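You operate a simulated robot arm through the tools that you are given. There is no shell and no other tool.

The job below is to be done with a simulated robot arm. You get a single attempt, and the scene is never put back.

JOB
The haul-off is locked off. Grease the gap slide and shut the guard again.
Fine: brush back in its cup, guide rollers left alone. A coat counts when it lies all over at full strength: go over it till it gets no stronger.

The check looks at the end state, three seconds after you hand in, the way a careful person would. Anything else that was tipped, shoved, dropped, spilled or broken makes it a failure.

ROBOT AND FRAMES
A 6-joint arm with a two-finger parallel gripper, fixed in place. Base frame: the origin is at the foot of the arm, x ahead of it, y to its left, z up. Lengths are in m, angles in degrees, forces in N, time in s.
With the tool pointing down near the work surface it reaches from about 0.26 to 0.68 m from the base axis. Its first joint turns from -66.0 to 66.0 degrees. Payload 2.9 kg.
The TCP is the grasp point between the finger pads, 0.03 m short of the fingertips. In the tool frame z runs along the fingers and y along their closing line. The gripper opens to 0.11 m. The fingers are 0.02 m wide and 0.01 m thick; the gripper's body (0.048 by 0.112 m) begins 0.055 m behind the TCP.
Orientation is told as [roll, pitch, yaw] about the base's x, y, z axes, in that order, counted from this pose: with the fingers straight down and closing along the base's y, the tool's x points along the base's -x, its y along +y and its z along -z.

CONTROLS
- The arm moves only by the tool arm_command. Its argument "steps" is text: rows parted by semicolons, each of 7 numbers parted by spaces: the shift along the base's x, y, z in m, then the turn, a rotation vector about the base's x, y, z in degrees, then the gripper command, from -1 (shut) to 1 (fully open), values between in proportion. In form: tx ty tz ax ay az claw; .... A call has 1 to 20 rows; each row is the pose to reach, as a shift and turn from the pose commanded when the call began. A row lasts 0.2 s, in which the tool goes at most 0.05 m and 8.6 degrees; a call with a longer step from one row to the next is refused whole, and so is a gripper value outside its range. A pose out of reach is approached as far as the arm can. The call stops where the force on the tool passes 50 N (or 10 N more than at its start, if that is more) or the arm is blocked; 0.2 s more then pass. Each finger travels about 0.108 m/s and halts on what it meets, pressing with about 21 N; the grip force reading is that of the motor and also rises with nothing between the fingers. The clock runs only during rows and for 0.2 s after the last one: add rows that repeat a pose to give the fingers time. It gives the time, the measured TCP pose, the force on the tool (base axes), the opening and the grip force at its end, in the units of the frame above (readings bear some noise), with the torque about the TCP (base axes, N m) and any sound that the robot's microphone picked up.
- Cameras (640 x 400 px; columns grow to the right, rows downward): "scene" is fixed at [0.0866, 0.4408, 1.3853]; the picture's right is [-0.67, -0.74, 0.00], its down [-0.42, 0.38, -0.82] and it looks along [0.61, -0.55, -0.57] (base axes); focal length 277 px, centre (320, 200). "wrist" rides on the gripper at [0.072, 0.017, -0.103] in the tool frame; the picture's right is [-0.23, 0.97, 0.00], its down [-0.76, -0.18, -0.62] and it looks along [-0.61, -0.14, 0.78] (tool axes); focal length 222 px, centre (320, 200). There is no depth. A picture from a camera that has moved, and an enlarged one, comes with that camera's place and axes in the base frame and with its lens.
- capture(camera): a new picture of that camera. No time passes.
- zoom(camera, box): a new picture of the part [left, top, right, bottom] of that camera's present view, enlarged. No time passes.
- hand_in(): hands the job in; it is judged then, once.

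Places have to be worked out from the pictures, the camera data and where the tool is seen. Open the gripper and draw the arm clear of the work before you hand the job in, unless the task says otherwise.

The tools are called by a JSON object that holds its "name" and its "arguments". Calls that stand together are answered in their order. arm_command: Moves the arm, as the interface text tells. Its arguments: {"type":"object","properties":{"steps":{"type":"string"}},"required":["steps"]} The other tools are called the same way: capture (camera) takes a picture; zoom (camera, box) takes an enlarged picture of a part of a camera's view; hand_in () hands the job in.

At the start:

```text
clock: 0.0
position: [0.4342, 0.15, 1.2348]
tcp_rot: [-0.1, 0.0, -0.1]
wrist_force: [-0.4, -0.4, -0.3]
wrist_torque: [0.01, 0.03, -0.01]
width: 0.1098
grip_force: 0.0
```

scene: 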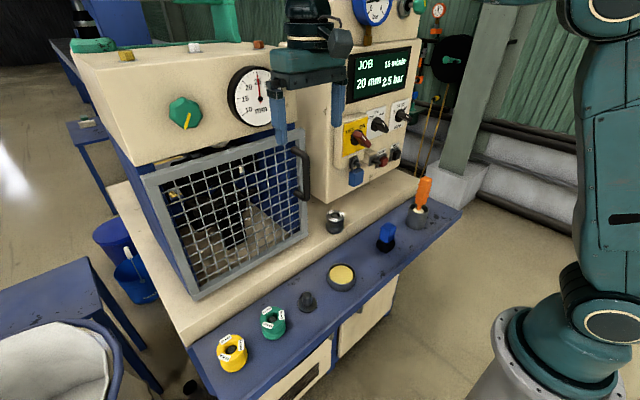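
wrist: 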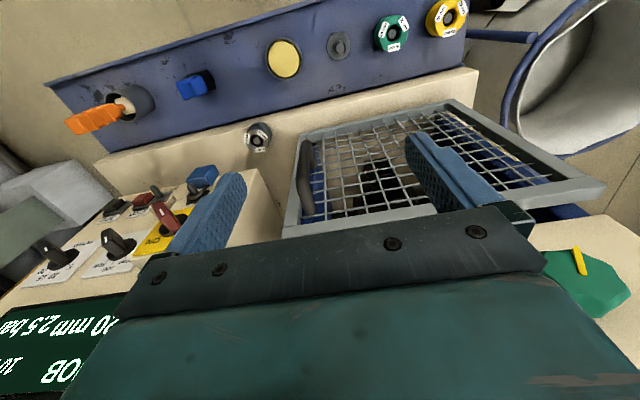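

I start by looking closer at the machine: the guard, the tray with the brush cup and grease tin, and the panel.

{"name": "zoom", "arguments": {"camera": "scene", "box": [130, 120, 330, 300]}}

{"name": "zoom", "arguments": {"camera": "scene", "box": [200, 160, 460, 380]}}

{"name": "zoom", "arguments": {"camera": "scene", "box": [300, 0, 460, 220]}}

{"name": "zoom", "arguments": {"camera": "wrist", "box": [40, 0, 480, 240]}}

{"name": "zoom", "arguments": {"camera": "wrist", "box": [270, 90, 620, 260]}}

```text
2.22 times, centred on (230, 210) of scene
camera zoom: at [0.0866, 0.4408, 1.3853], right [-0.67, -0.74, 0.0], down [-0.42, 0.38, -0.82], along [0.61, -0.55, -0.57], focal length 616 px, centre (520, 178)
```

zoom: 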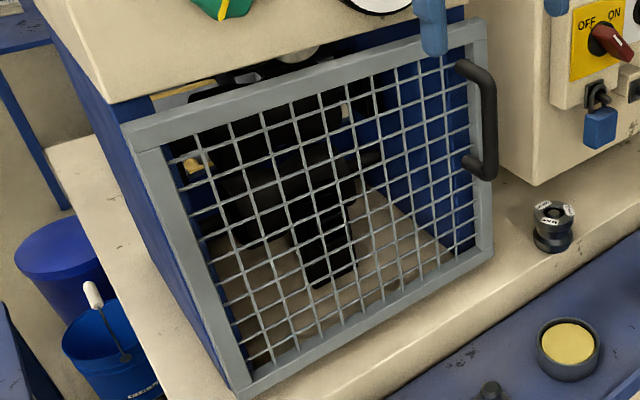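

```text
1.82 times, centred on (330, 270) of scene
camera zoom: at [0.0866, 0.4408, 1.3853], right [-0.67, -0.74, 0.0], down [-0.42, 0.38, -0.82], along [0.61, -0.55, -0.57], focal length 504 px, centre (302, 73)
```

zoom: 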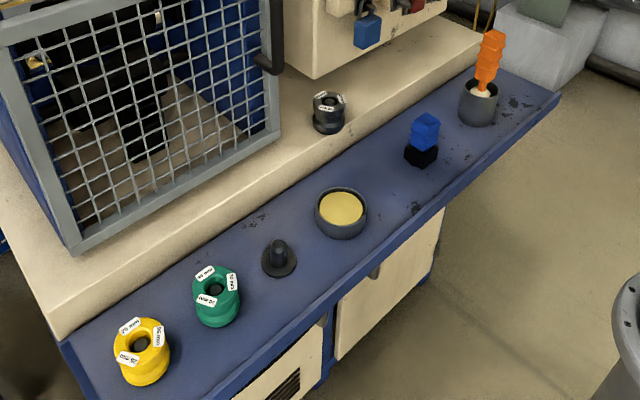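

```text
1.82 times, centred on (380, 110) of scene
camera zoom: at [0.0866, 0.4408, 1.3853], right [-0.67, -0.74, 0.0], down [-0.42, 0.38, -0.82], along [0.61, -0.55, -0.57], focal length 504 px, centre (211, 364)
```

zoom: 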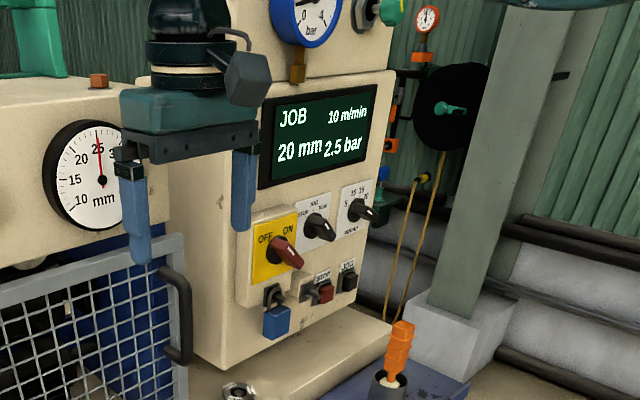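

```text
1.45 times, centred on (260, 120) of wrist
camera zoom: at [0.3601, 0.1667, 1.3378], right [0.23, 0.97, 0.0], down [0.76, -0.18, 0.62], along [0.61, -0.14, -0.78], focal length 323 px, centre (407, 316)
```

zoom: 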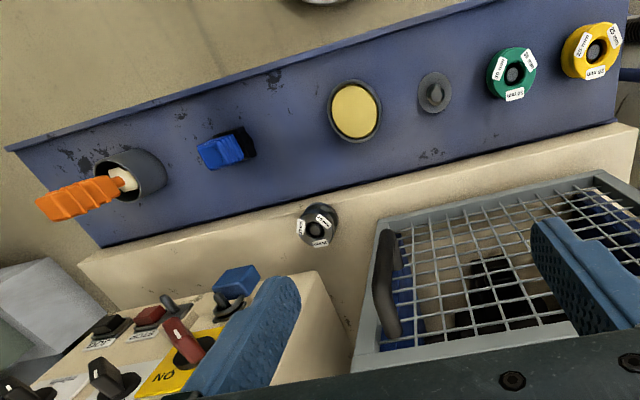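

```text
1.83 times, centred on (445, 175) of wrist
camera zoom: at [0.3601, 0.1667, 1.3378], right [0.23, 0.97, 0.0], down [0.76, -0.18, 0.62], along [0.61, -0.14, -0.78], focal length 406 px, centre (91, 246)
```

zoom: 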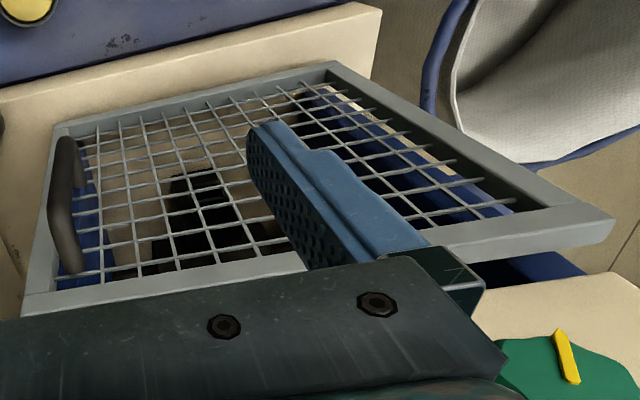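

Triangulating from both views, the grease tin is near (0.40, 0.09, 0.83) and the brush handle's top near (0.40, -0.25, 0.98). I zoom into the guard and the brush to learn the details.

{"name": "zoom", "arguments": {"camera": "scene", "box": [130, 150, 230, 212]}}

{"name": "zoom", "arguments": {"camera": "scene", "box": [170, 190, 290, 265]}}

{"name": "zoom", "arguments": {"camera": "scene", "box": [260, 120, 340, 240]}}

{"name": "zoom", "arguments": {"camera": "scene", "box": [370, 165, 470, 255]}}

{"name": "zoom", "arguments": {"camera": "wrist", "box": [280, 100, 420, 240]}}

```text
6.40 times, centred on (180, 181) of scene
camera zoom: at [0.0866, 0.4408, 1.3853], right [-0.67, -0.74, 0.0], down [-0.42, 0.38, -0.82], along [0.61, -0.55, -0.57], focal length 1773 px, centre (1216, 322)
```

zoom: 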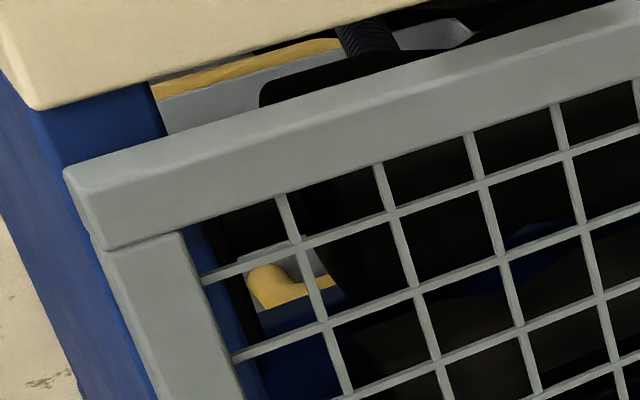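

```text
5.33 times, centred on (230, 228) of scene
camera zoom: at [0.0866, 0.4408, 1.3853], right [-0.67, -0.74, 0.0], down [-0.42, 0.38, -0.82], along [0.61, -0.55, -0.57], focal length 1477 px, centre (800, 53)
```

zoom: 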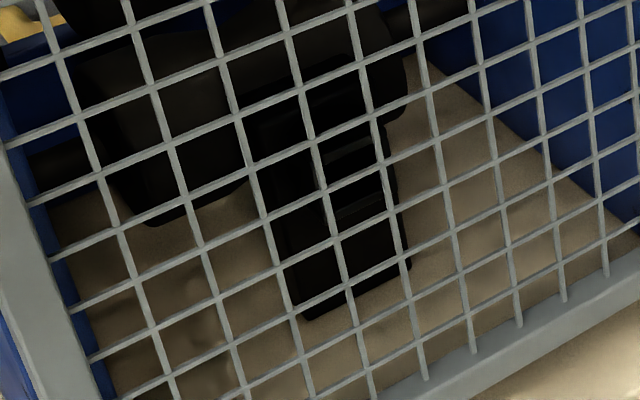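

```text
3.33 times, centred on (300, 180) of scene
camera zoom: at [0.0866, 0.4408, 1.3853], right [-0.67, -0.74, 0.0], down [-0.42, 0.38, -0.82], along [0.61, -0.55, -0.57], focal length 923 px, centre (387, 267)
```

zoom: 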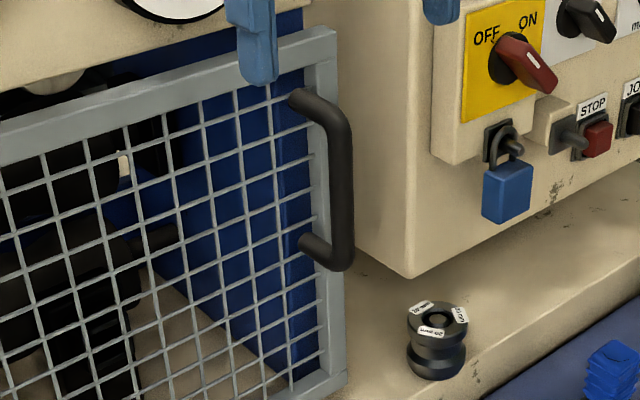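

```text
4.44 times, centred on (420, 210) of scene
camera zoom: at [0.0866, 0.4408, 1.3853], right [-0.67, -0.74, 0.0], down [-0.42, 0.38, -0.82], along [0.61, -0.55, -0.57], focal length 1231 px, centre (-124, 156)
```

zoom: 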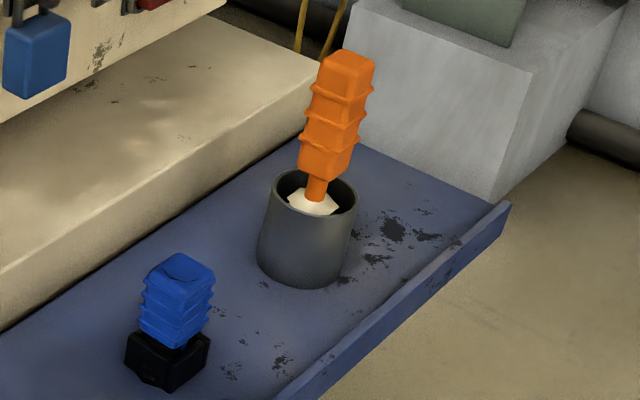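

```text
2.86 times, centred on (350, 170) of wrist
camera zoom: at [0.3601, 0.1667, 1.3378], right [0.23, 0.97, 0.0], down [0.76, -0.18, 0.62], along [0.61, -0.14, -0.78], focal length 635 px, centre (234, 286)
```

zoom: 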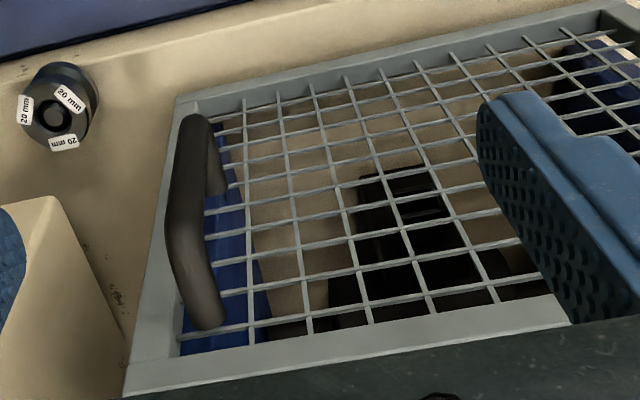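

The door handle is a vertical bar at the door's right-hand (−y) edge, about x 0.50–0.54, y 0.10–0.12, z 1.05–1.13. I draw the arm back from the machine and tilt the tool so the wrist camera looks into the guard.

{"name": "arm_command", "arguments": {"steps": "-0.03 0 0 0 -8 0 1; -0.06 0 -0.02 0 -16 0 1; -0.09 0 -0.05 0 -24 0 1; -0.12 0 -0.08 0 -32 0 1; -0.14 0 -0.1 0 -38 0 1"}}

{"name": "capture", "arguments": {"camera": "wrist"}}

{"name": "capture", "arguments": {"camera": "scene"}}

```text
clock: 1.2
position: [0.2902, 0.1503, 1.1357]
tcp_rot: [0.1, -38.1, 0.1]
wrist_force: [-0.4, 0.1, 0.4]
wrist_torque: [-0.03, -0.02, 0.01]
width: 0.1102
grip_force: 0.2
```

```text
taken
camera wrist: at [0.1689, 0.167, 1.1717], right [0.18, 0.97, 0.14], down [0.21, -0.18, 0.96], along [0.96, -0.14, -0.24], focal length 222 px, centre (320, 200)
```

wrist: 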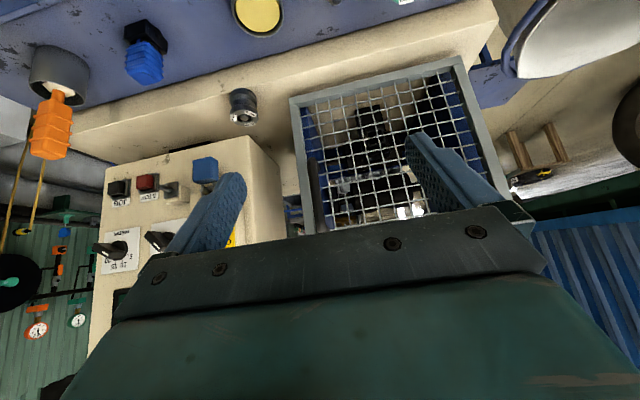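

```text
taken
```

scene: 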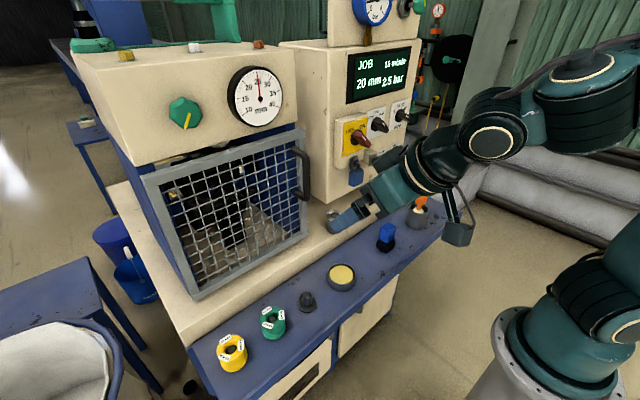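

The wrist camera now looks at the guard nearly face on, upside down. I enlarge it, along with the scene view of the door, now unobstructed.

{"name": "zoom", "arguments": {"camera": "wrist", "box": [270, 40, 530, 240]}}

{"name": "zoom", "arguments": {"camera": "wrist", "box": [10, 30, 270, 210]}}

{"name": "zoom", "arguments": {"camera": "scene", "box": [140, 60, 330, 180]}}

{"name": "zoom", "arguments": {"camera": "scene", "box": [320, 80, 420, 190]}}

```text
2.00 times, centred on (400, 140) of wrist
camera zoom: at [0.1689, 0.167, 1.1717], right [0.18, 0.97, 0.14], down [0.21, -0.18, 0.96], along [0.96, -0.14, -0.24], focal length 444 px, centre (160, 320)
```

zoom: 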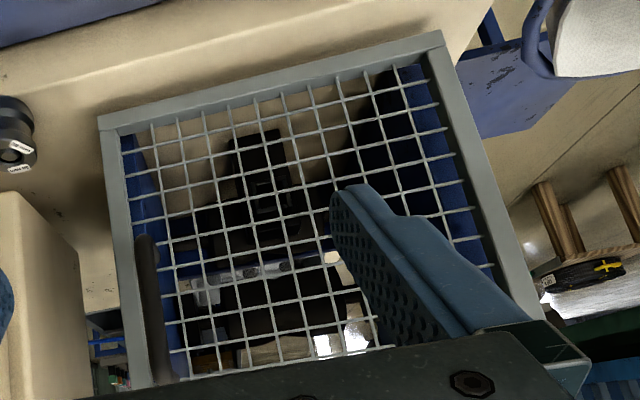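

```text
2.22 times, centred on (140, 120) of wrist
camera zoom: at [0.1689, 0.167, 1.1717], right [0.18, 0.97, 0.14], down [0.21, -0.18, 0.96], along [0.96, -0.14, -0.24], focal length 494 px, centre (720, 378)
```

zoom: 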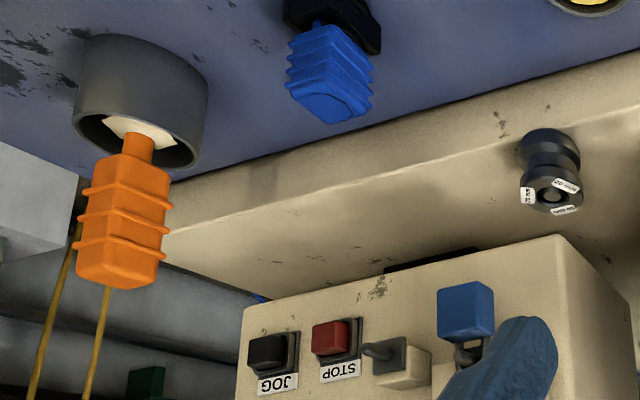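

```text
3.33 times, centred on (235, 120) of scene
camera zoom: at [0.0866, 0.4408, 1.3853], right [-0.67, -0.74, 0.0], down [-0.42, 0.38, -0.82], along [0.61, -0.55, -0.57], focal length 923 px, centre (603, 467)
```

zoom: 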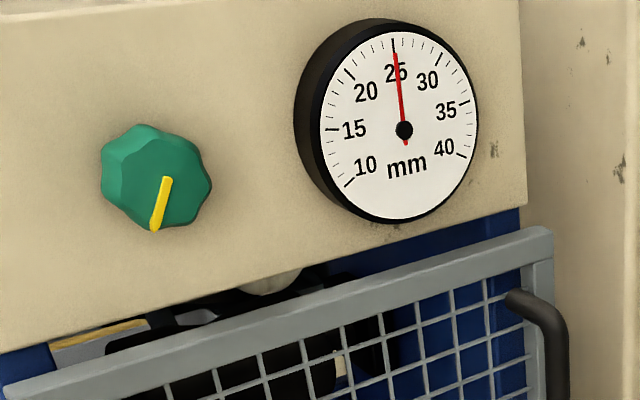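

```text
3.64 times, centred on (370, 135) of scene
camera zoom: at [0.0866, 0.4408, 1.3853], right [-0.67, -0.74, 0.0], down [-0.42, 0.38, -0.82], along [0.61, -0.55, -0.57], focal length 1007 px, centre (138, 436)
```

zoom: 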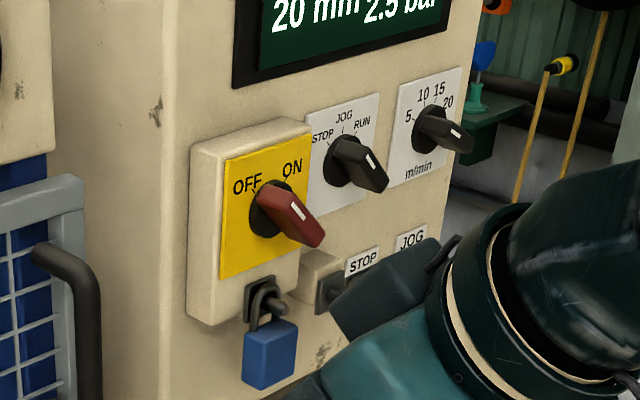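

The door's frame comes out at x≈0.57, y from about 0.06 to 0.40, z from 0.84 to 1.155, with the handle on its −y edge. I move a little closer and sideways to see the slide between the fingers.

{"name": "arm_command", "arguments": {"steps": "0.02 0.03 -0.03 0 0 0 1; 0.04 0.06 -0.06 0 0 0 1"}}

{"name": "capture", "arguments": {"camera": "wrist"}}

{"name": "zoom", "arguments": {"camera": "wrist", "box": [200, 30, 440, 210]}}

```text
clock: 1.8
position: [0.3309, 0.2119, 1.0777]
tcp_rot: [0.1, -38.1, -0.1]
wrist_force: [-0.2, 0.7, 0.5]
wrist_torque: [-0.04, 0.04, -0.01]
width: 0.1101
grip_force: 0.1
```

```text
taken
camera wrist: at [0.2097, 0.2291, 1.1133], right [0.18, 0.97, 0.14], down [0.22, -0.18, 0.96], along [0.96, -0.14, -0.24], focal length 222 px, centre (320, 200)
```

wrist: 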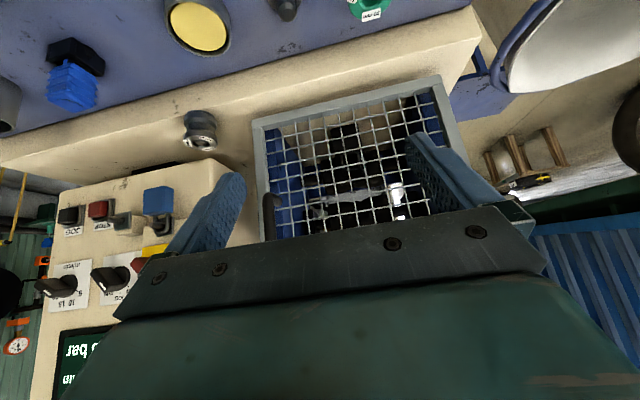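

```text
2.22 times, centred on (320, 120) of wrist
camera zoom: at [0.2097, 0.2291, 1.1133], right [0.18, 0.97, 0.14], down [0.22, -0.18, 0.96], along [0.96, -0.14, -0.24], focal length 494 px, centre (320, 378)
```

zoom: 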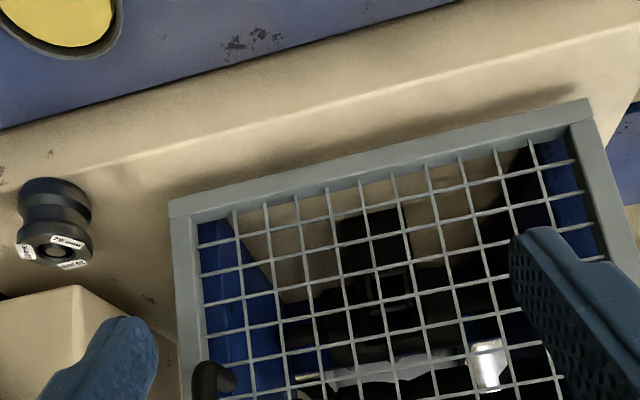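

The door must be opened before I can see the slide. I turn the tool to point forward and bring it in front of the handle, still about 0.1 m short of it.

{"name": "arm_command", "arguments": {"steps": "0.0 -0.02 0 0 -7.5 0 1; 0.01 -0.04 0 0 -15 0 1; 0.02 -0.06 0 0 -22.5 0 1; 0.03 -0.08 -0.01 0 -30 0 1; 0.05 -0.1 -0.015 0 -37.5 0 1; 0.07 -0.12 -0.02 0 -45 0 1; 0.08 -0.125 -0.02 0 -52 0 1; 0.08 -0.125 -0.02 0 -52 0 1"}}

{"name": "capture", "arguments": {"camera": "wrist"}}

{"name": "capture", "arguments": {"camera": "scene"}}

```text
clock: 3.6
position: [0.4438, 0.0904, 1.1063]
tcp_rot: [-2.7, -89.6, 2.9]
wrist_force: [0.1, 0.4, 0.7]
wrist_torque: [0.02, 0.01, -0.03]
width: 0.11
grip_force: 0.1
out of reach, approached as far as the arm can: row 4, 5, 6, 7, 8
```

```text
taken
camera wrist: at [0.3398, 0.1074, 1.0346], right [0.0, 0.97, 0.23], down [-0.62, -0.18, 0.77], along [0.79, -0.14, 0.6], focal length 222 px, centre (320, 200)
```

wrist: 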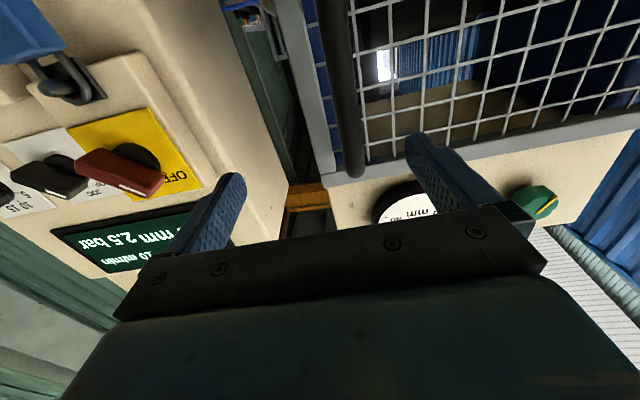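

```text
taken
```

scene: 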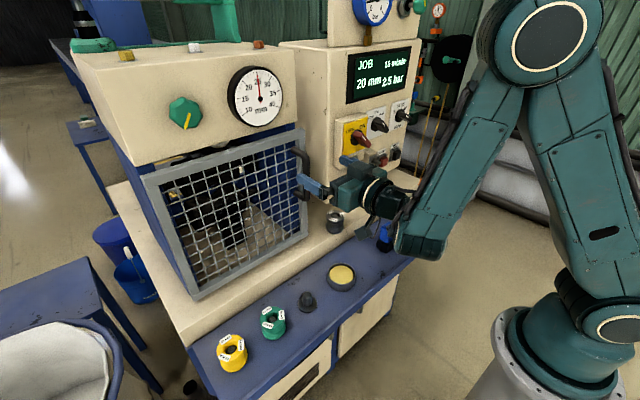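

The handle bar now triangulates to about (0.515, 0.11, 1.02–1.13), so the door's front is nearer x≈0.543. The arm stopped short of the commanded pose (inner reach limit), so I move in a little, aligned with the bar, and check the real pose.

{"name": "arm_command", "arguments": {"steps": "0.02 0.01 0.017 0 0 0 1; 0.045 0.021 0.017 0 0 0 1; 0.05 0.021 0.017 0 0 0 1"}}

{"name": "capture", "arguments": {"camera": "wrist"}}

{"name": "zoom", "arguments": {"camera": "scene", "box": [250, 110, 400, 250]}}

```text
clock: 4.4
position: [0.4923, 0.111, 1.1265]
tcp_rot: [-40.0, -90.0, 40.0]
wrist_force: [-0.9, -0.5, 0.6]
wrist_torque: [0.01, -0.02, -0.03]
width: 0.1101
grip_force: 0.2
```

```text
taken
camera wrist: at [0.3888, 0.1273, 1.0519], right [0.0, 0.97, 0.23], down [-0.62, -0.18, 0.76], along [0.78, -0.14, 0.61], focal length 222 px, centre (320, 200)
```

wrist: 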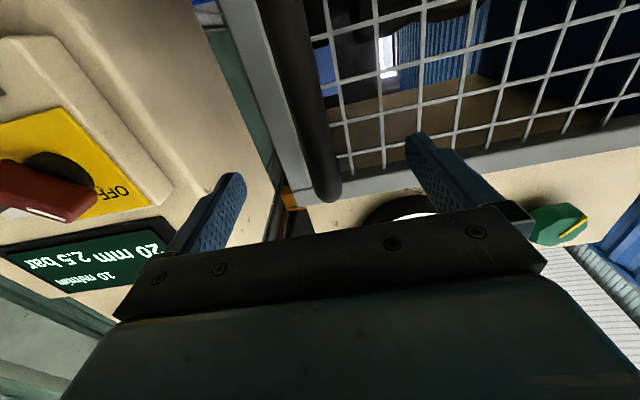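

```text
2.86 times, centred on (325, 180) of scene
camera zoom: at [0.0866, 0.4408, 1.3853], right [-0.67, -0.74, 0.0], down [-0.42, 0.38, -0.82], along [0.61, -0.55, -0.57], focal length 792 px, centre (306, 257)
```

zoom: 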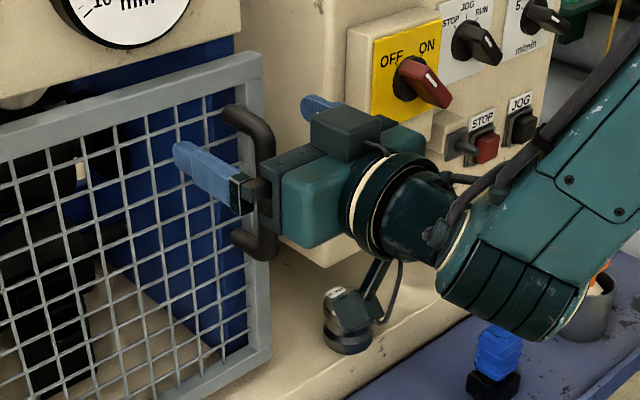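

The bar passes between the open fingers; its top end comes out at z≈1.147, so I lower by 0.03, go in 8 mm and close the fingers on it.

{"name": "arm_command", "arguments": {"steps": "0 0 -0.03 0 0 0 1; 0.008 -0.001 -0.03 0 0 0 1; 0.008 -0.001 -0.03 0 0 0 0.5; 0.008 -0.001 -0.03 0 0 0 0; 0.008 -0.001 -0.03 0 0 0 -0.5; 0.008 -0.001 -0.03 0 0 0 -0.8; 0.008 -0.001 -0.03 0 0 0 -0.8"}}

{"name": "capture", "arguments": {"camera": "wrist"}}

{"name": "zoom", "arguments": {"camera": "scene", "box": [250, 110, 400, 250]}}

```text
clock: 6.0
position: [0.4992, 0.111, 1.0929]
tcp_rot: [139.8, -90.0, -139.5]
wrist_force: [2.9, 22.6, -3.1]
wrist_torque: [-0.06, -0.34, -0.11]
width: 0.0219
grip_force: 11.5
```

```text
taken
camera wrist: at [0.3952, 0.1282, 1.0202], right [-0.01, 0.97, 0.23], down [-0.62, -0.18, 0.76], along [0.78, -0.14, 0.61], focal length 222 px, centre (320, 200)
```

wrist: 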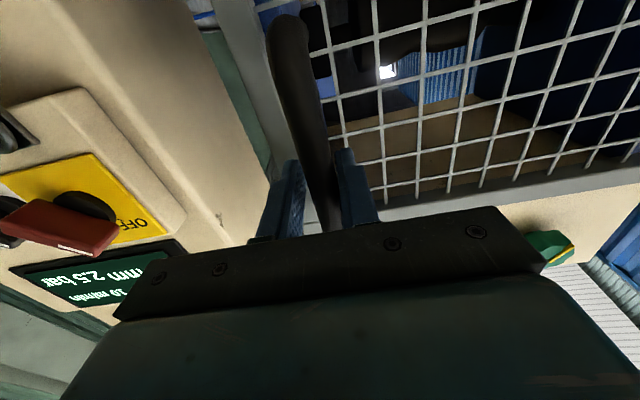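

```text
2.86 times, centred on (325, 180) of scene
camera zoom: at [0.0867, 0.4415, 1.3851], right [-0.67, -0.74, 0.0], down [-0.42, 0.38, -0.82], along [0.61, -0.55, -0.57], focal length 792 px, centre (306, 257)
```

zoom: 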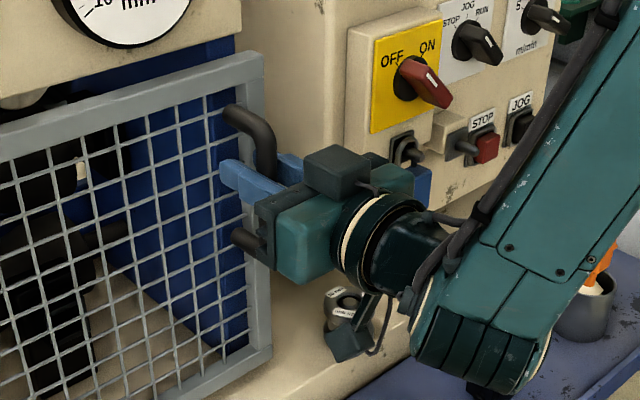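

The bar (about 20 mm) is between the pads, but the +y finger is pressing on it sideways. I shift slightly in +y to centre, close fully, and then pull gently back 2–3 cm along the door's arc to see how it moves.

{"name": "arm_command", "arguments": {"steps": "0 0.003 0 0 0 0 -0.8; 0 0.004 0 0 0 0 -1; 0 0.004 0 0 0 0 -1; 0 0.004 0 0 0 0 -1"}}

```text
clock: 7.0
position: [0.499, 0.1152, 1.0922]
tcp_rot: [-165.4, -89.9, 165.5]
wrist_force: [-5.3, 18.0, 4.5]
wrist_torque: [0.05, 0.21, -0.15]
width: 0.0154
grip_force: 45.5
```

Width settled at 15 mm with some sideways load still; I shift a few more mm in +y to relieve it.

{"name": "arm_command", "arguments": {"steps": "0 0.003 0 0 0 0 -1; 0 0.003 0 0 0 0 -1"}}

{"name": "zoom", "arguments": {"camera": "wrist", "box": [220, 100, 420, 240]}}

```text
clock: 7.6
position: [0.5, 0.1149, 1.0942]
tcp_rot: [-51.1, -90.0, 51.0]
wrist_force: [-22.1, -3.9, 3.9]
wrist_torque: [0.01, -0.26, 0.02]
width: 0.0156
grip_force: 45.0
```

```text
2.86 times, centred on (320, 170) of wrist
camera zoom: at [0.3957, 0.1321, 1.0204], right [0.0, 0.97, 0.23], down [-0.62, -0.17, 0.76], along [0.78, -0.14, 0.61], focal length 635 px, centre (320, 286)
```

zoom: 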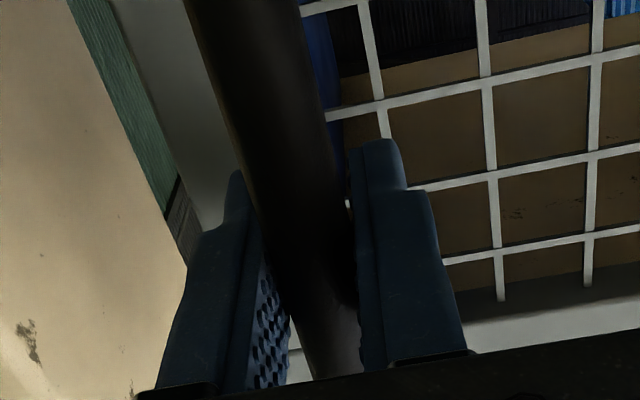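

The bar is now firmly between the pads at y≈0.115. I pull along the hinge arc, first about 5 degrees, yawing with the door.

{"name": "arm_command", "arguments": {"steps": "-0.006 0.001 0 0 0 -1.2 -1; -0.012 0.002 0 0 0 -2.5 -1; -0.018 0.003 0 0 0 -3.7 -1; -0.024 0.0045 0 0 0 -5 -1"}}

{"name": "zoom", "arguments": {"camera": "scene", "box": [130, 110, 400, 310]}}

```text
clock: 8.6
position: [0.4749, 0.1197, 1.0923]
tcp_rot: [-27.1, -89.9, 21.9]
wrist_force: [-2.4, -15.6, -1.8]
wrist_torque: [-0.03, -0.44, -0.02]
width: 0.0155
grip_force: 45.1
```

```text
2.00 times, centred on (265, 210) of scene
camera zoom: at [0.0866, 0.4403, 1.3855], right [-0.67, -0.74, 0.0], down [-0.42, 0.38, -0.82], along [0.61, -0.55, -0.57], focal length 554 px, centre (430, 180)
```

zoom: 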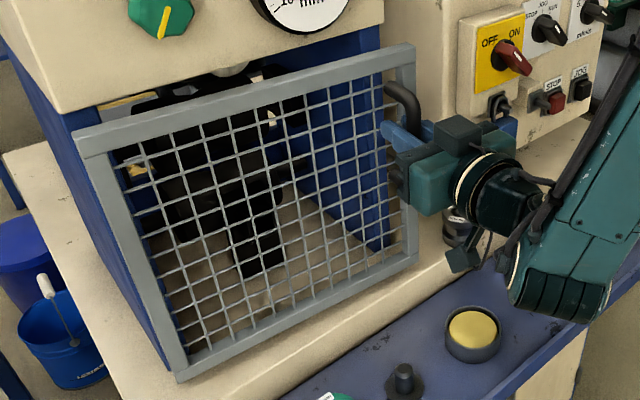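

The door swings about its left edge, opening freely. I continue the arc to about 12 degrees.

{"name": "arm_command", "arguments": {"steps": "-0.008 0.001 0 0 0 -1.7 -1; -0.016 0.0025 0 0 0 -3.4 -1; -0.024 0.0045 0 0 0 -5.2 -1; -0.0325 0.0065 0 0 0 -7 -1"}}

{"name": "zoom", "arguments": {"camera": "scene", "box": [130, 110, 400, 310]}}

{"name": "capture", "arguments": {"camera": "wrist"}}

```text
clock: 9.6
position: [0.4468, 0.1257, 1.0938]
tcp_rot: [-5.7, -88.8, -6.5]
wrist_force: [-7.3, -22.6, -36.0]
wrist_torque: [0.01, -0.87, 0.23]
width: 0.0155
grip_force: 44.7
out of reach, approached as far as the arm can: row 4
```

```text
2.00 times, centred on (265, 210) of scene
camera zoom: at [0.0869, 0.4402, 1.3855], right [-0.67, -0.74, 0.0], down [-0.42, 0.38, -0.82], along [0.61, -0.55, -0.57], focal length 554 px, centre (430, 180)
```

zoom: 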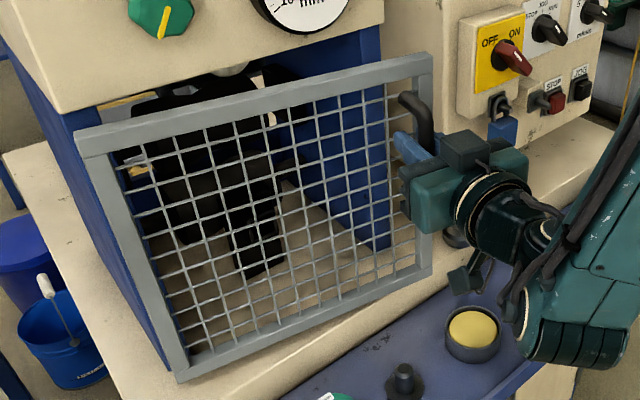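

```text
taken
camera wrist: at [0.3476, 0.165, 1.0226], right [0.21, 0.95, 0.23], down [-0.63, -0.04, 0.77], along [0.75, -0.31, 0.59], focal length 222 px, centre (320, 200)
```

wrist: 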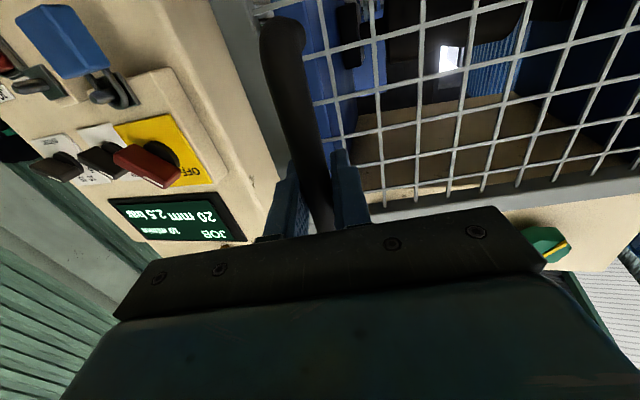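

The arm met its inner reach limit with the tool level, with the door about 11° open. I keep hold of the bar, tilt the tool downward about the pads' axis, and go on pulling along the arc.

{"name": "arm_command", "arguments": {"steps": "-0.002 0.0005 0 1.7 7.8 0 -1; -0.006 0.002 0 3.3 15.6 0 -1; -0.012 0.004 0 5 23.5 0 -1; -0.018 0.007 0 6.7 31.3 0 -1; -0.024 0.010 0 7.9 37.2 0 -1; -0.032 0.014 0 7.9 37.2 0 -1; -0.04 0.0176 0 7.9 37.2 0 -1"}}

{"name": "zoom", "arguments": {"camera": "scene", "box": [130, 110, 400, 310]}}

{"name": "capture", "arguments": {"camera": "wrist"}}

```text
clock: 11.2
position: [0.4066, 0.1443, 1.0994]
tcp_rot: [-0.2, -52.2, -12.2]
wrist_force: [-14.3, -30.7, 6.7]
wrist_torque: [0.51, 0.14, -0.02]
width: 0.0157
grip_force: 45.2
```

```text
2.00 times, centred on (265, 210) of scene
camera zoom: at [0.0861, 0.4398, 1.3857], right [-0.67, -0.74, 0.0], down [-0.42, 0.38, -0.82], along [0.61, -0.55, -0.57], focal length 554 px, centre (430, 180)
```

zoom: 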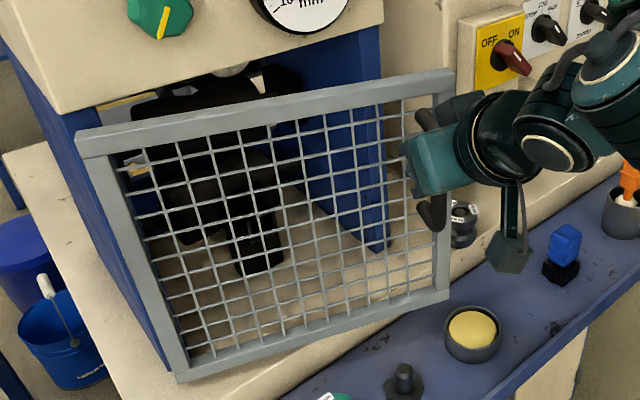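

```text
taken
camera wrist: at [0.2866, 0.187, 1.1054], right [0.35, 0.92, 0.18], down [-0.06, -0.16, 0.98], along [0.94, -0.35, 0.0], focal length 222 px, centre (320, 200)
```

wrist: 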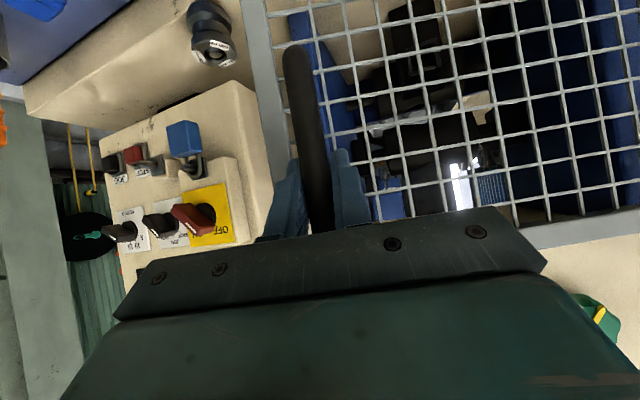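

The door is about 21° open and swings freely; the y reaction says I was pulling slightly too far in +y, so the hinge is nearer (0.545, 0.39). I continue along that arc with a little less y, yawing along.

{"name": "arm_command", "arguments": {"steps": "-0.010 0.000 0 0 0 -3 -1; -0.020 0.005 0 0 0 -6 -1; -0.033 0.014 0 0 0 -9 -1; -0.045 0.023 0 0 0 -12 -1; -0.058 0.034 0 0 0 -15 -1; -0.070 0.046 0 0 0 -18 -1"}}

{"name": "zoom", "arguments": {"camera": "scene", "box": [130, 90, 460, 310]}}

{"name": "capture", "arguments": {"camera": "wrist"}}

```text
clock: 12.6
position: [0.3376, 0.1929, 1.0995]
tcp_rot: [0.5, -52.4, -30.4]
wrist_force: [0.4, 0.0, 33.4]
wrist_torque: [-0.26, 0.01, 0.07]
width: 0.0157
grip_force: 45.4
```

```text
1.82 times, centred on (295, 200) of scene
camera zoom: at [0.0863, 0.4406, 1.3854], right [-0.67, -0.74, 0.0], down [-0.42, 0.38, -0.82], along [0.61, -0.55, -0.57], focal length 504 px, centre (366, 200)
```

zoom: 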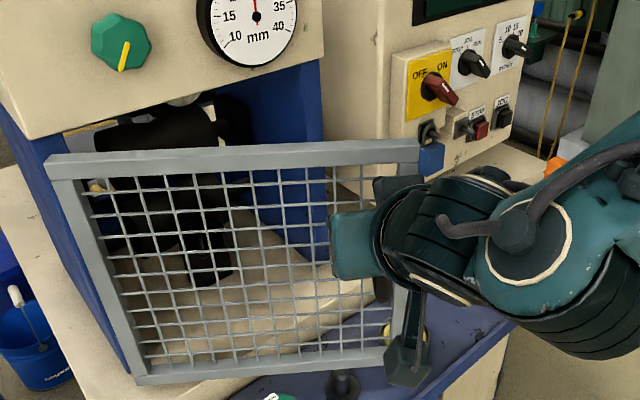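

```text
taken
camera wrist: at [0.2356, 0.2701, 1.1053], right [0.61, 0.77, 0.18], down [-0.11, -0.14, 0.98], along [0.79, -0.62, 0.0], focal length 222 px, centre (320, 200)
```

wrist: 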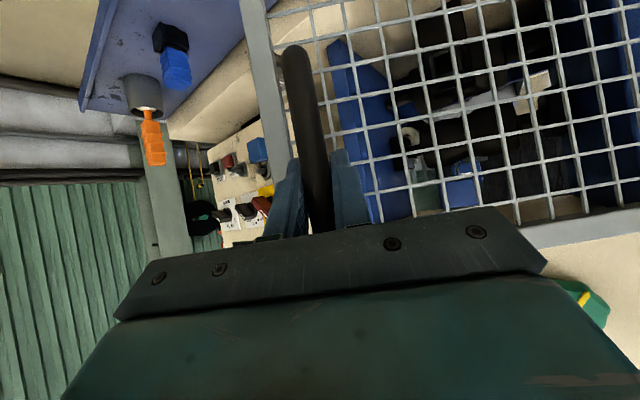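

The door is about 38° open. I keep hold and carry on along the arc while tilting the tool closer to vertical, so the wrist stays within the first joint's range, and ease up a few mm to relieve the vertical load.

{"name": "arm_command", "arguments": {"steps": "-0.0046 0.005 0.003 1.8 3 0 -1; -0.0093 0.0098 0.004 3.5 6 0 -1; -0.015 0.017 0.005 5.3 9 0 -1; -0.0209 0.0239 0.006 7.1 12.1 0 -1; -0.026 0.031 0.006 8.9 15.1 0 -1; -0.0314 0.0387 0.007 10.6 18.1 0 -1; -0.036 0.0465 0.007 12.2 20.8 0 -1; -0.0408 0.0544 0.007 13.7 23.3 0 -1"}}

{"name": "capture", "arguments": {"camera": "scene"}}

{"name": "capture", "arguments": {"camera": "wrist"}}

```text
clock: 14.4
position: [0.2917, 0.2452, 1.1042]
tcp_rot: [-0.2, -24.7, -30.2]
wrist_force: [-39.6, -27.4, -1.1]
wrist_torque: [0.58, -2.71, -0.44]
width: 0.0164
grip_force: 44.8
```

```text
taken
```

scene: 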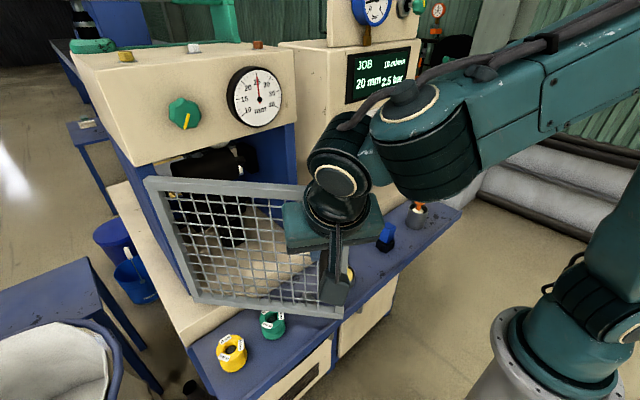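

```text
taken
camera wrist: at [0.206, 0.3144, 1.1676], right [0.67, 0.74, 0.09], down [0.28, -0.37, 0.89], along [0.69, -0.57, -0.46], focal length 222 px, centre (320, 200)
```

wrist: 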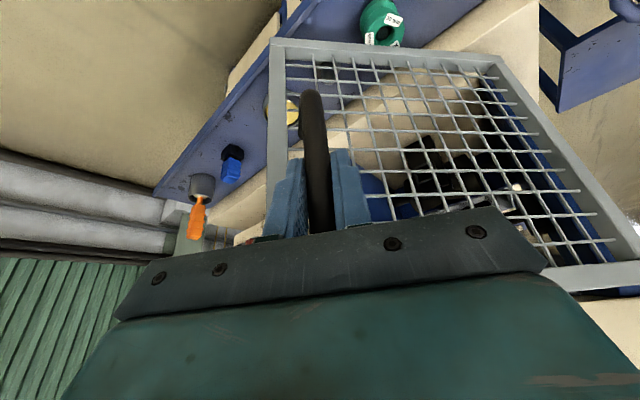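

The door is about 55° open, but the sideways load and torque show the palm is now bearing on the handle's top. I release the bar and back out along the tool axis.

{"name": "arm_command", "arguments": {"steps": "0 0 0.001 0 0 0 -0.6; 0 0 0.001 0 0 0 0; 0 0 0.001 0 0 0 0; -0.011 0.006 0.028 0 0 0 0; -0.022 0.012 0.055 0 0 0 0; -0.036 0.021 0.091 0 0 0 0; -0.05 0.029 0.127 0 0 0 0"}}

{"name": "capture", "arguments": {"camera": "scene"}}

{"name": "capture", "arguments": {"camera": "wrist"}}

```text
clock: 16.0
position: [0.2857, 0.2556, 1.2171]
tcp_rot: [0.3, -24.8, -30.1]
wrist_force: [0.0, -0.1, 0.0]
wrist_torque: [0.02, -0.04, 0.02]
width: 0.055
grip_force: 0.1
out of reach, approached as far as the arm can: row 6, 7
```

```text
taken
```

scene: 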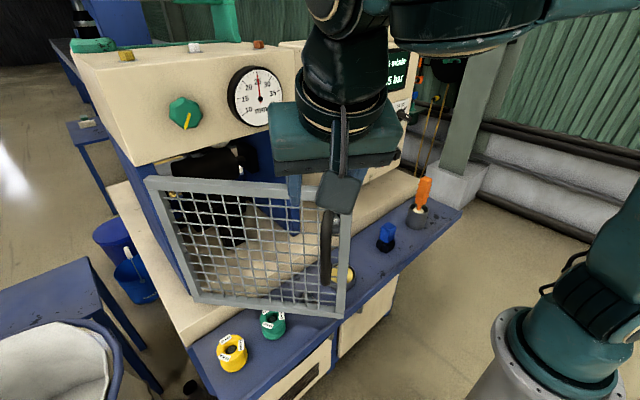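

```text
taken
camera wrist: at [0.1987, 0.3249, 1.2803], right [0.67, 0.74, 0.1], down [0.28, -0.37, 0.88], along [0.69, -0.56, -0.46], focal length 222 px, centre (320, 200)
```

wrist: 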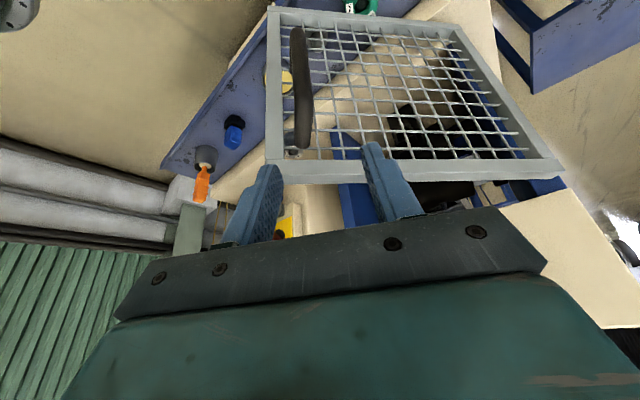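

The door stays put at about 56°. I raise the tool, straighten it to vertical with fingers shut, and carry it over the door's top to the inner side, to push the door further open from inside.

{"name": "arm_command", "arguments": {"steps": "0 0 0.03 0 0 0 -0.5; 0.01 -0.01 0.05 1.3 4.8 5.9 -1; 0.03 -0.025 0.05 2.6 9.7 11.8 -1; 0.055 -0.04 0.05 3.9 14.5 17.7 -1; 0.08 -0.055 0.05 5.2 19.4 23.7 -1; 0.105 -0.07 0.05 6.5 24.2 29.6 -1; 0.12 -0.08 0.05 6.5 24.2 29.6 -1"}}

{"name": "capture", "arguments": {"camera": "scene"}}

{"name": "capture", "arguments": {"camera": "wrist"}}

```text
clock: 17.6
position: [0.401, 0.1731, 1.2698]
tcp_rot: [1.2, 0.4, -9.5]
wrist_force: [-0.1, 3.0, 0.5]
wrist_torque: [-0.22, -0.01, 0.1]
width: 0.0
grip_force: 21.5
out of reach, approached as far as the arm can: row 1, 2, 3, 4, 5, 6
```

```text
taken
```

scene: 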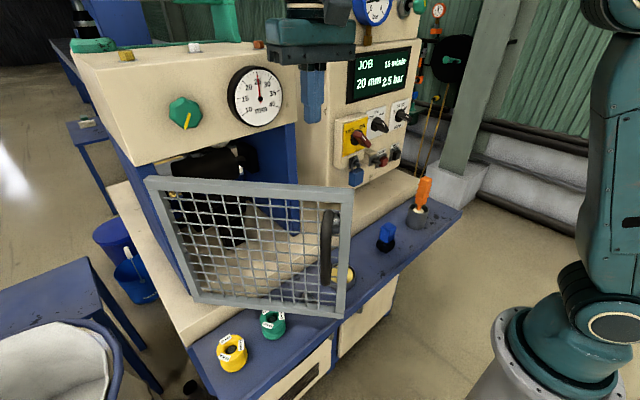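

```text
taken
camera wrist: at [0.333, 0.1987, 1.374], right [0.39, 0.92, 0.02], down [0.72, -0.31, 0.61], along [0.57, -0.22, -0.79], focal length 222 px, centre (320, 200)
```

wrist: 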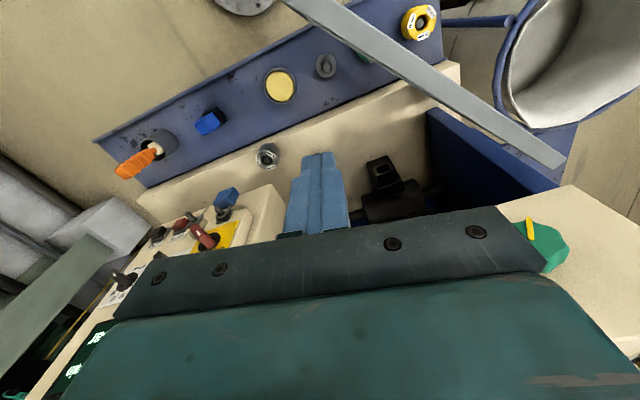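

The tool is now on the inner side, about 7 cm clear of the door. I lower the shut fingers to z≈1.14 (tips 1.11, gripper body still above the door's top) and sweep along the arc to push the door toward 95°.

{"name": "arm_command", "arguments": {"steps": "0 0 -0.045 0 0 3 -1; 0 0 -0.09 0 0 6 -1; 0 0 -0.13 0 0 9 -1; -0.015 0.018 -0.13 0 0 9 -1; -0.03 0.036 -0.13 0 0 9 -1; -0.045 0.052 -0.13 0 0 9 -1"}}

{"name": "capture", "arguments": {"camera": "scene"}}

{"name": "capture", "arguments": {"camera": "wrist"}}

```text
clock: 19.0
position: [0.3582, 0.2294, 1.1374]
tcp_rot: [0.1, -0.3, 8.9]
wrist_force: [-0.2, -0.9, 0.2]
wrist_torque: [0.02, 0.0, -0.02]
width: 0.0
grip_force: 21.3
```

```text
taken
```

scene: 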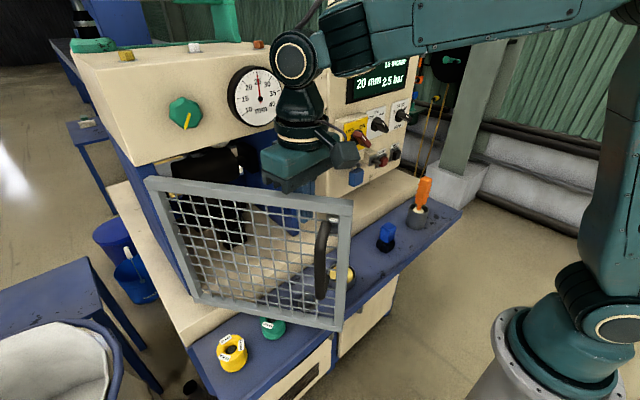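

```text
taken
camera wrist: at [0.2821, 0.2346, 1.2404], right [0.07, 1.0, 0.0], down [0.78, -0.06, 0.62], along [0.62, -0.04, -0.78], focal length 222 px, centre (320, 200)
```

wrist: 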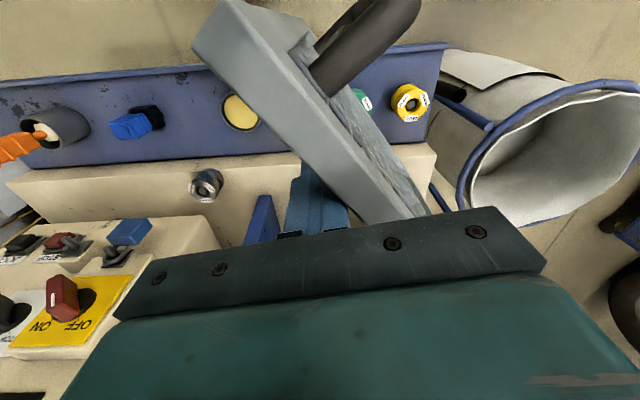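

The fingers are just reaching the door from inside. I keep sweeping along the arc.

{"name": "arm_command", "arguments": {"steps": "-0.02 0.027 0 0 0 0 -1; -0.033 0.045 0 0 0 0 -1; -0.041 0.058 0 0 0 0 -1; -0.05 0.078 0 0 0 0 -1; -0.056 0.098 0 0 0 0 -1; -0.061 0.12 0 0 0 0 -1; -0.063 0.141 0 0 0 0 -1; -0.064 0.16 0 0 0 0 -1"}}

{"name": "capture", "arguments": {"camera": "scene"}}

{"name": "capture", "arguments": {"camera": "wrist"}}

```text
clock: 20.8
position: [0.2933, 0.3876, 1.138]
tcp_rot: [0.2, -0.1, 9.0]
wrist_force: [0.4, -1.5, -1.0]
wrist_torque: [0.01, -0.03, 0.02]
width: 0.0001
grip_force: 20.7
```

```text
taken
```

scene: 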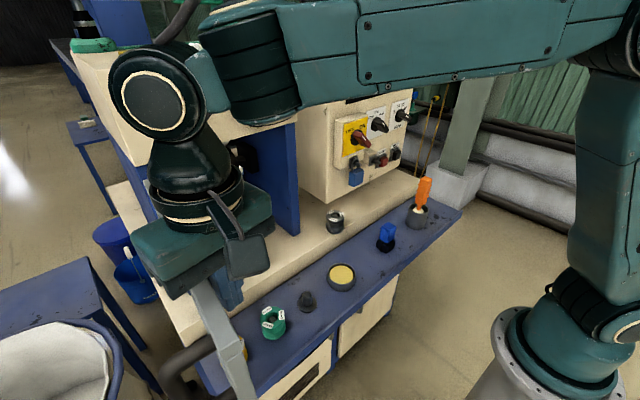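

```text
taken
camera wrist: at [0.2188, 0.3919, 1.2411], right [0.07, 1.0, 0.0], down [0.78, -0.06, 0.62], along [0.62, -0.04, -0.78], focal length 222 px, centre (320, 200)
```

wrist: 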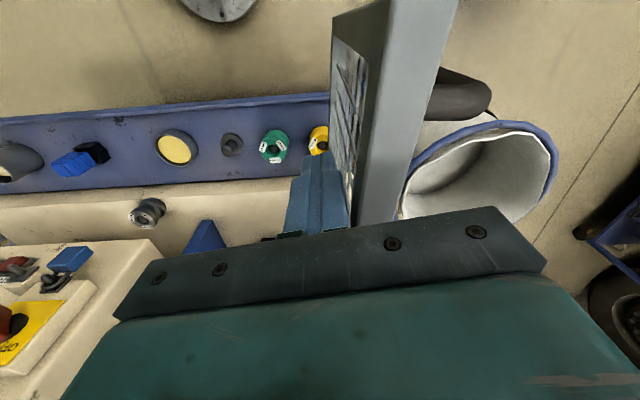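

The door is now fully open at roughly 93–95°. I withdraw from it toward −y and tilt the wrist camera to look into the casing.

{"name": "arm_command", "arguments": {"steps": "0.005 -0.04 0 0 0 -3 -1; 0.01 -0.08 0 0 0 -6 -1; 0.015 -0.12 0.01 0 0 -9 -1; 0.02 -0.16 0.01 0 0 -9 -1; 0.025 -0.18 0.0 0 0 -9 -1"}}

{"name": "arm_command", "arguments": {"steps": "0 0 -0.01 0 -8 0 -1; 0.005 0 -0.02 0 -16 0 -1; 0.01 0 -0.03 0 -24 0 -1; 0.01 0 -0.04 0 -32 0 -1; 0.01 0 -0.05 0 -40 0 1"}}

{"name": "capture", "arguments": {"camera": "wrist"}}

{"name": "capture", "arguments": {"camera": "scene"}}

```text
clock: 22.0
position: [0.3193, 0.2059, 1.1396]
tcp_rot: [0.1, -0.2, -0.1]
wrist_force: [-0.4, 0.0, 0.3]
wrist_torque: [-0.02, -0.01, -0.03]
width: 0.0
grip_force: 20.9
```

```text
clock: 23.2
position: [0.3289, 0.2073, 1.091]
tcp_rot: [0.3, -40.4, 0.0]
wrist_force: [0.2, -0.5, 0.4]
wrist_torque: [-0.02, -0.01, 0.01]
width: 0.0816
grip_force: 0.1
```

```text
taken
camera wrist: at [0.2066, 0.223, 1.1224], right [0.17, 0.97, 0.15], down [0.18, -0.18, 0.97], along [0.97, -0.14, -0.2], focal length 222 px, centre (320, 200)
```

wrist: 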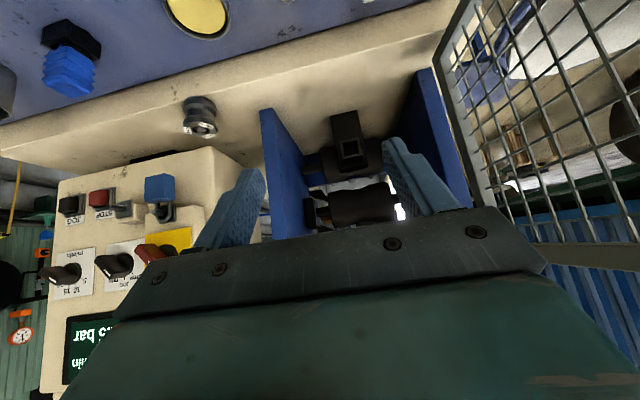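

```text
taken
```

scene: 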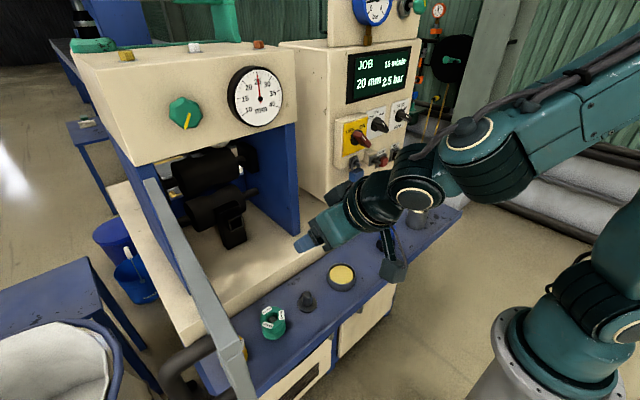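

{"name": "zoom", "arguments": {"camera": "scene", "box": [140, 130, 300, 260]}}

{"name": "zoom", "arguments": {"camera": "scene", "box": [185, 160, 265, 260]}}

{"name": "zoom", "arguments": {"camera": "wrist", "box": [250, 70, 450, 240]}}

```text
3.08 times, centred on (220, 195) of scene
camera zoom: at [0.0866, 0.4408, 1.3853], right [-0.67, -0.74, 0.0], down [-0.42, 0.38, -0.82], along [0.61, -0.55, -0.57], focal length 852 px, centre (628, 215)
```

zoom: 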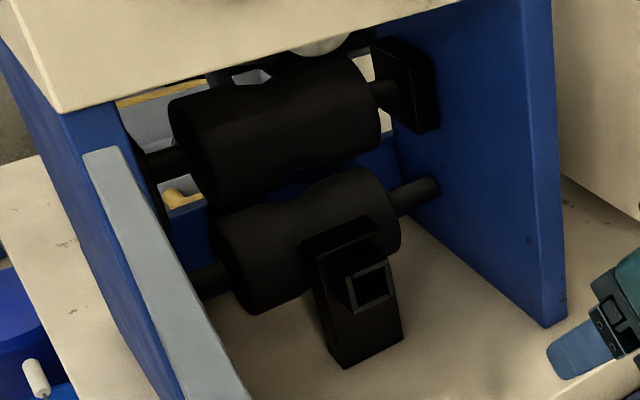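

```text
4.00 times, centred on (225, 210) of scene
camera zoom: at [0.0866, 0.4408, 1.3853], right [-0.67, -0.74, 0.0], down [-0.42, 0.38, -0.82], along [0.61, -0.55, -0.57], focal length 1108 px, centre (700, 160)
```

zoom: 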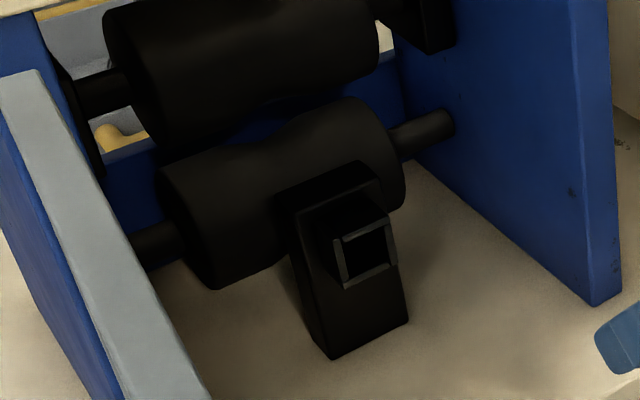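

```text
2.35 times, centred on (350, 155) of wrist
camera zoom: at [0.2066, 0.223, 1.1224], right [0.17, 0.97, 0.15], down [0.18, -0.18, 0.97], along [0.97, -0.14, -0.2], focal length 523 px, centre (249, 306)
```

zoom: 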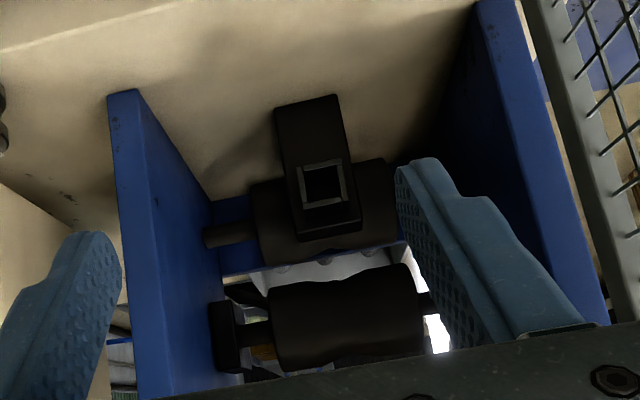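

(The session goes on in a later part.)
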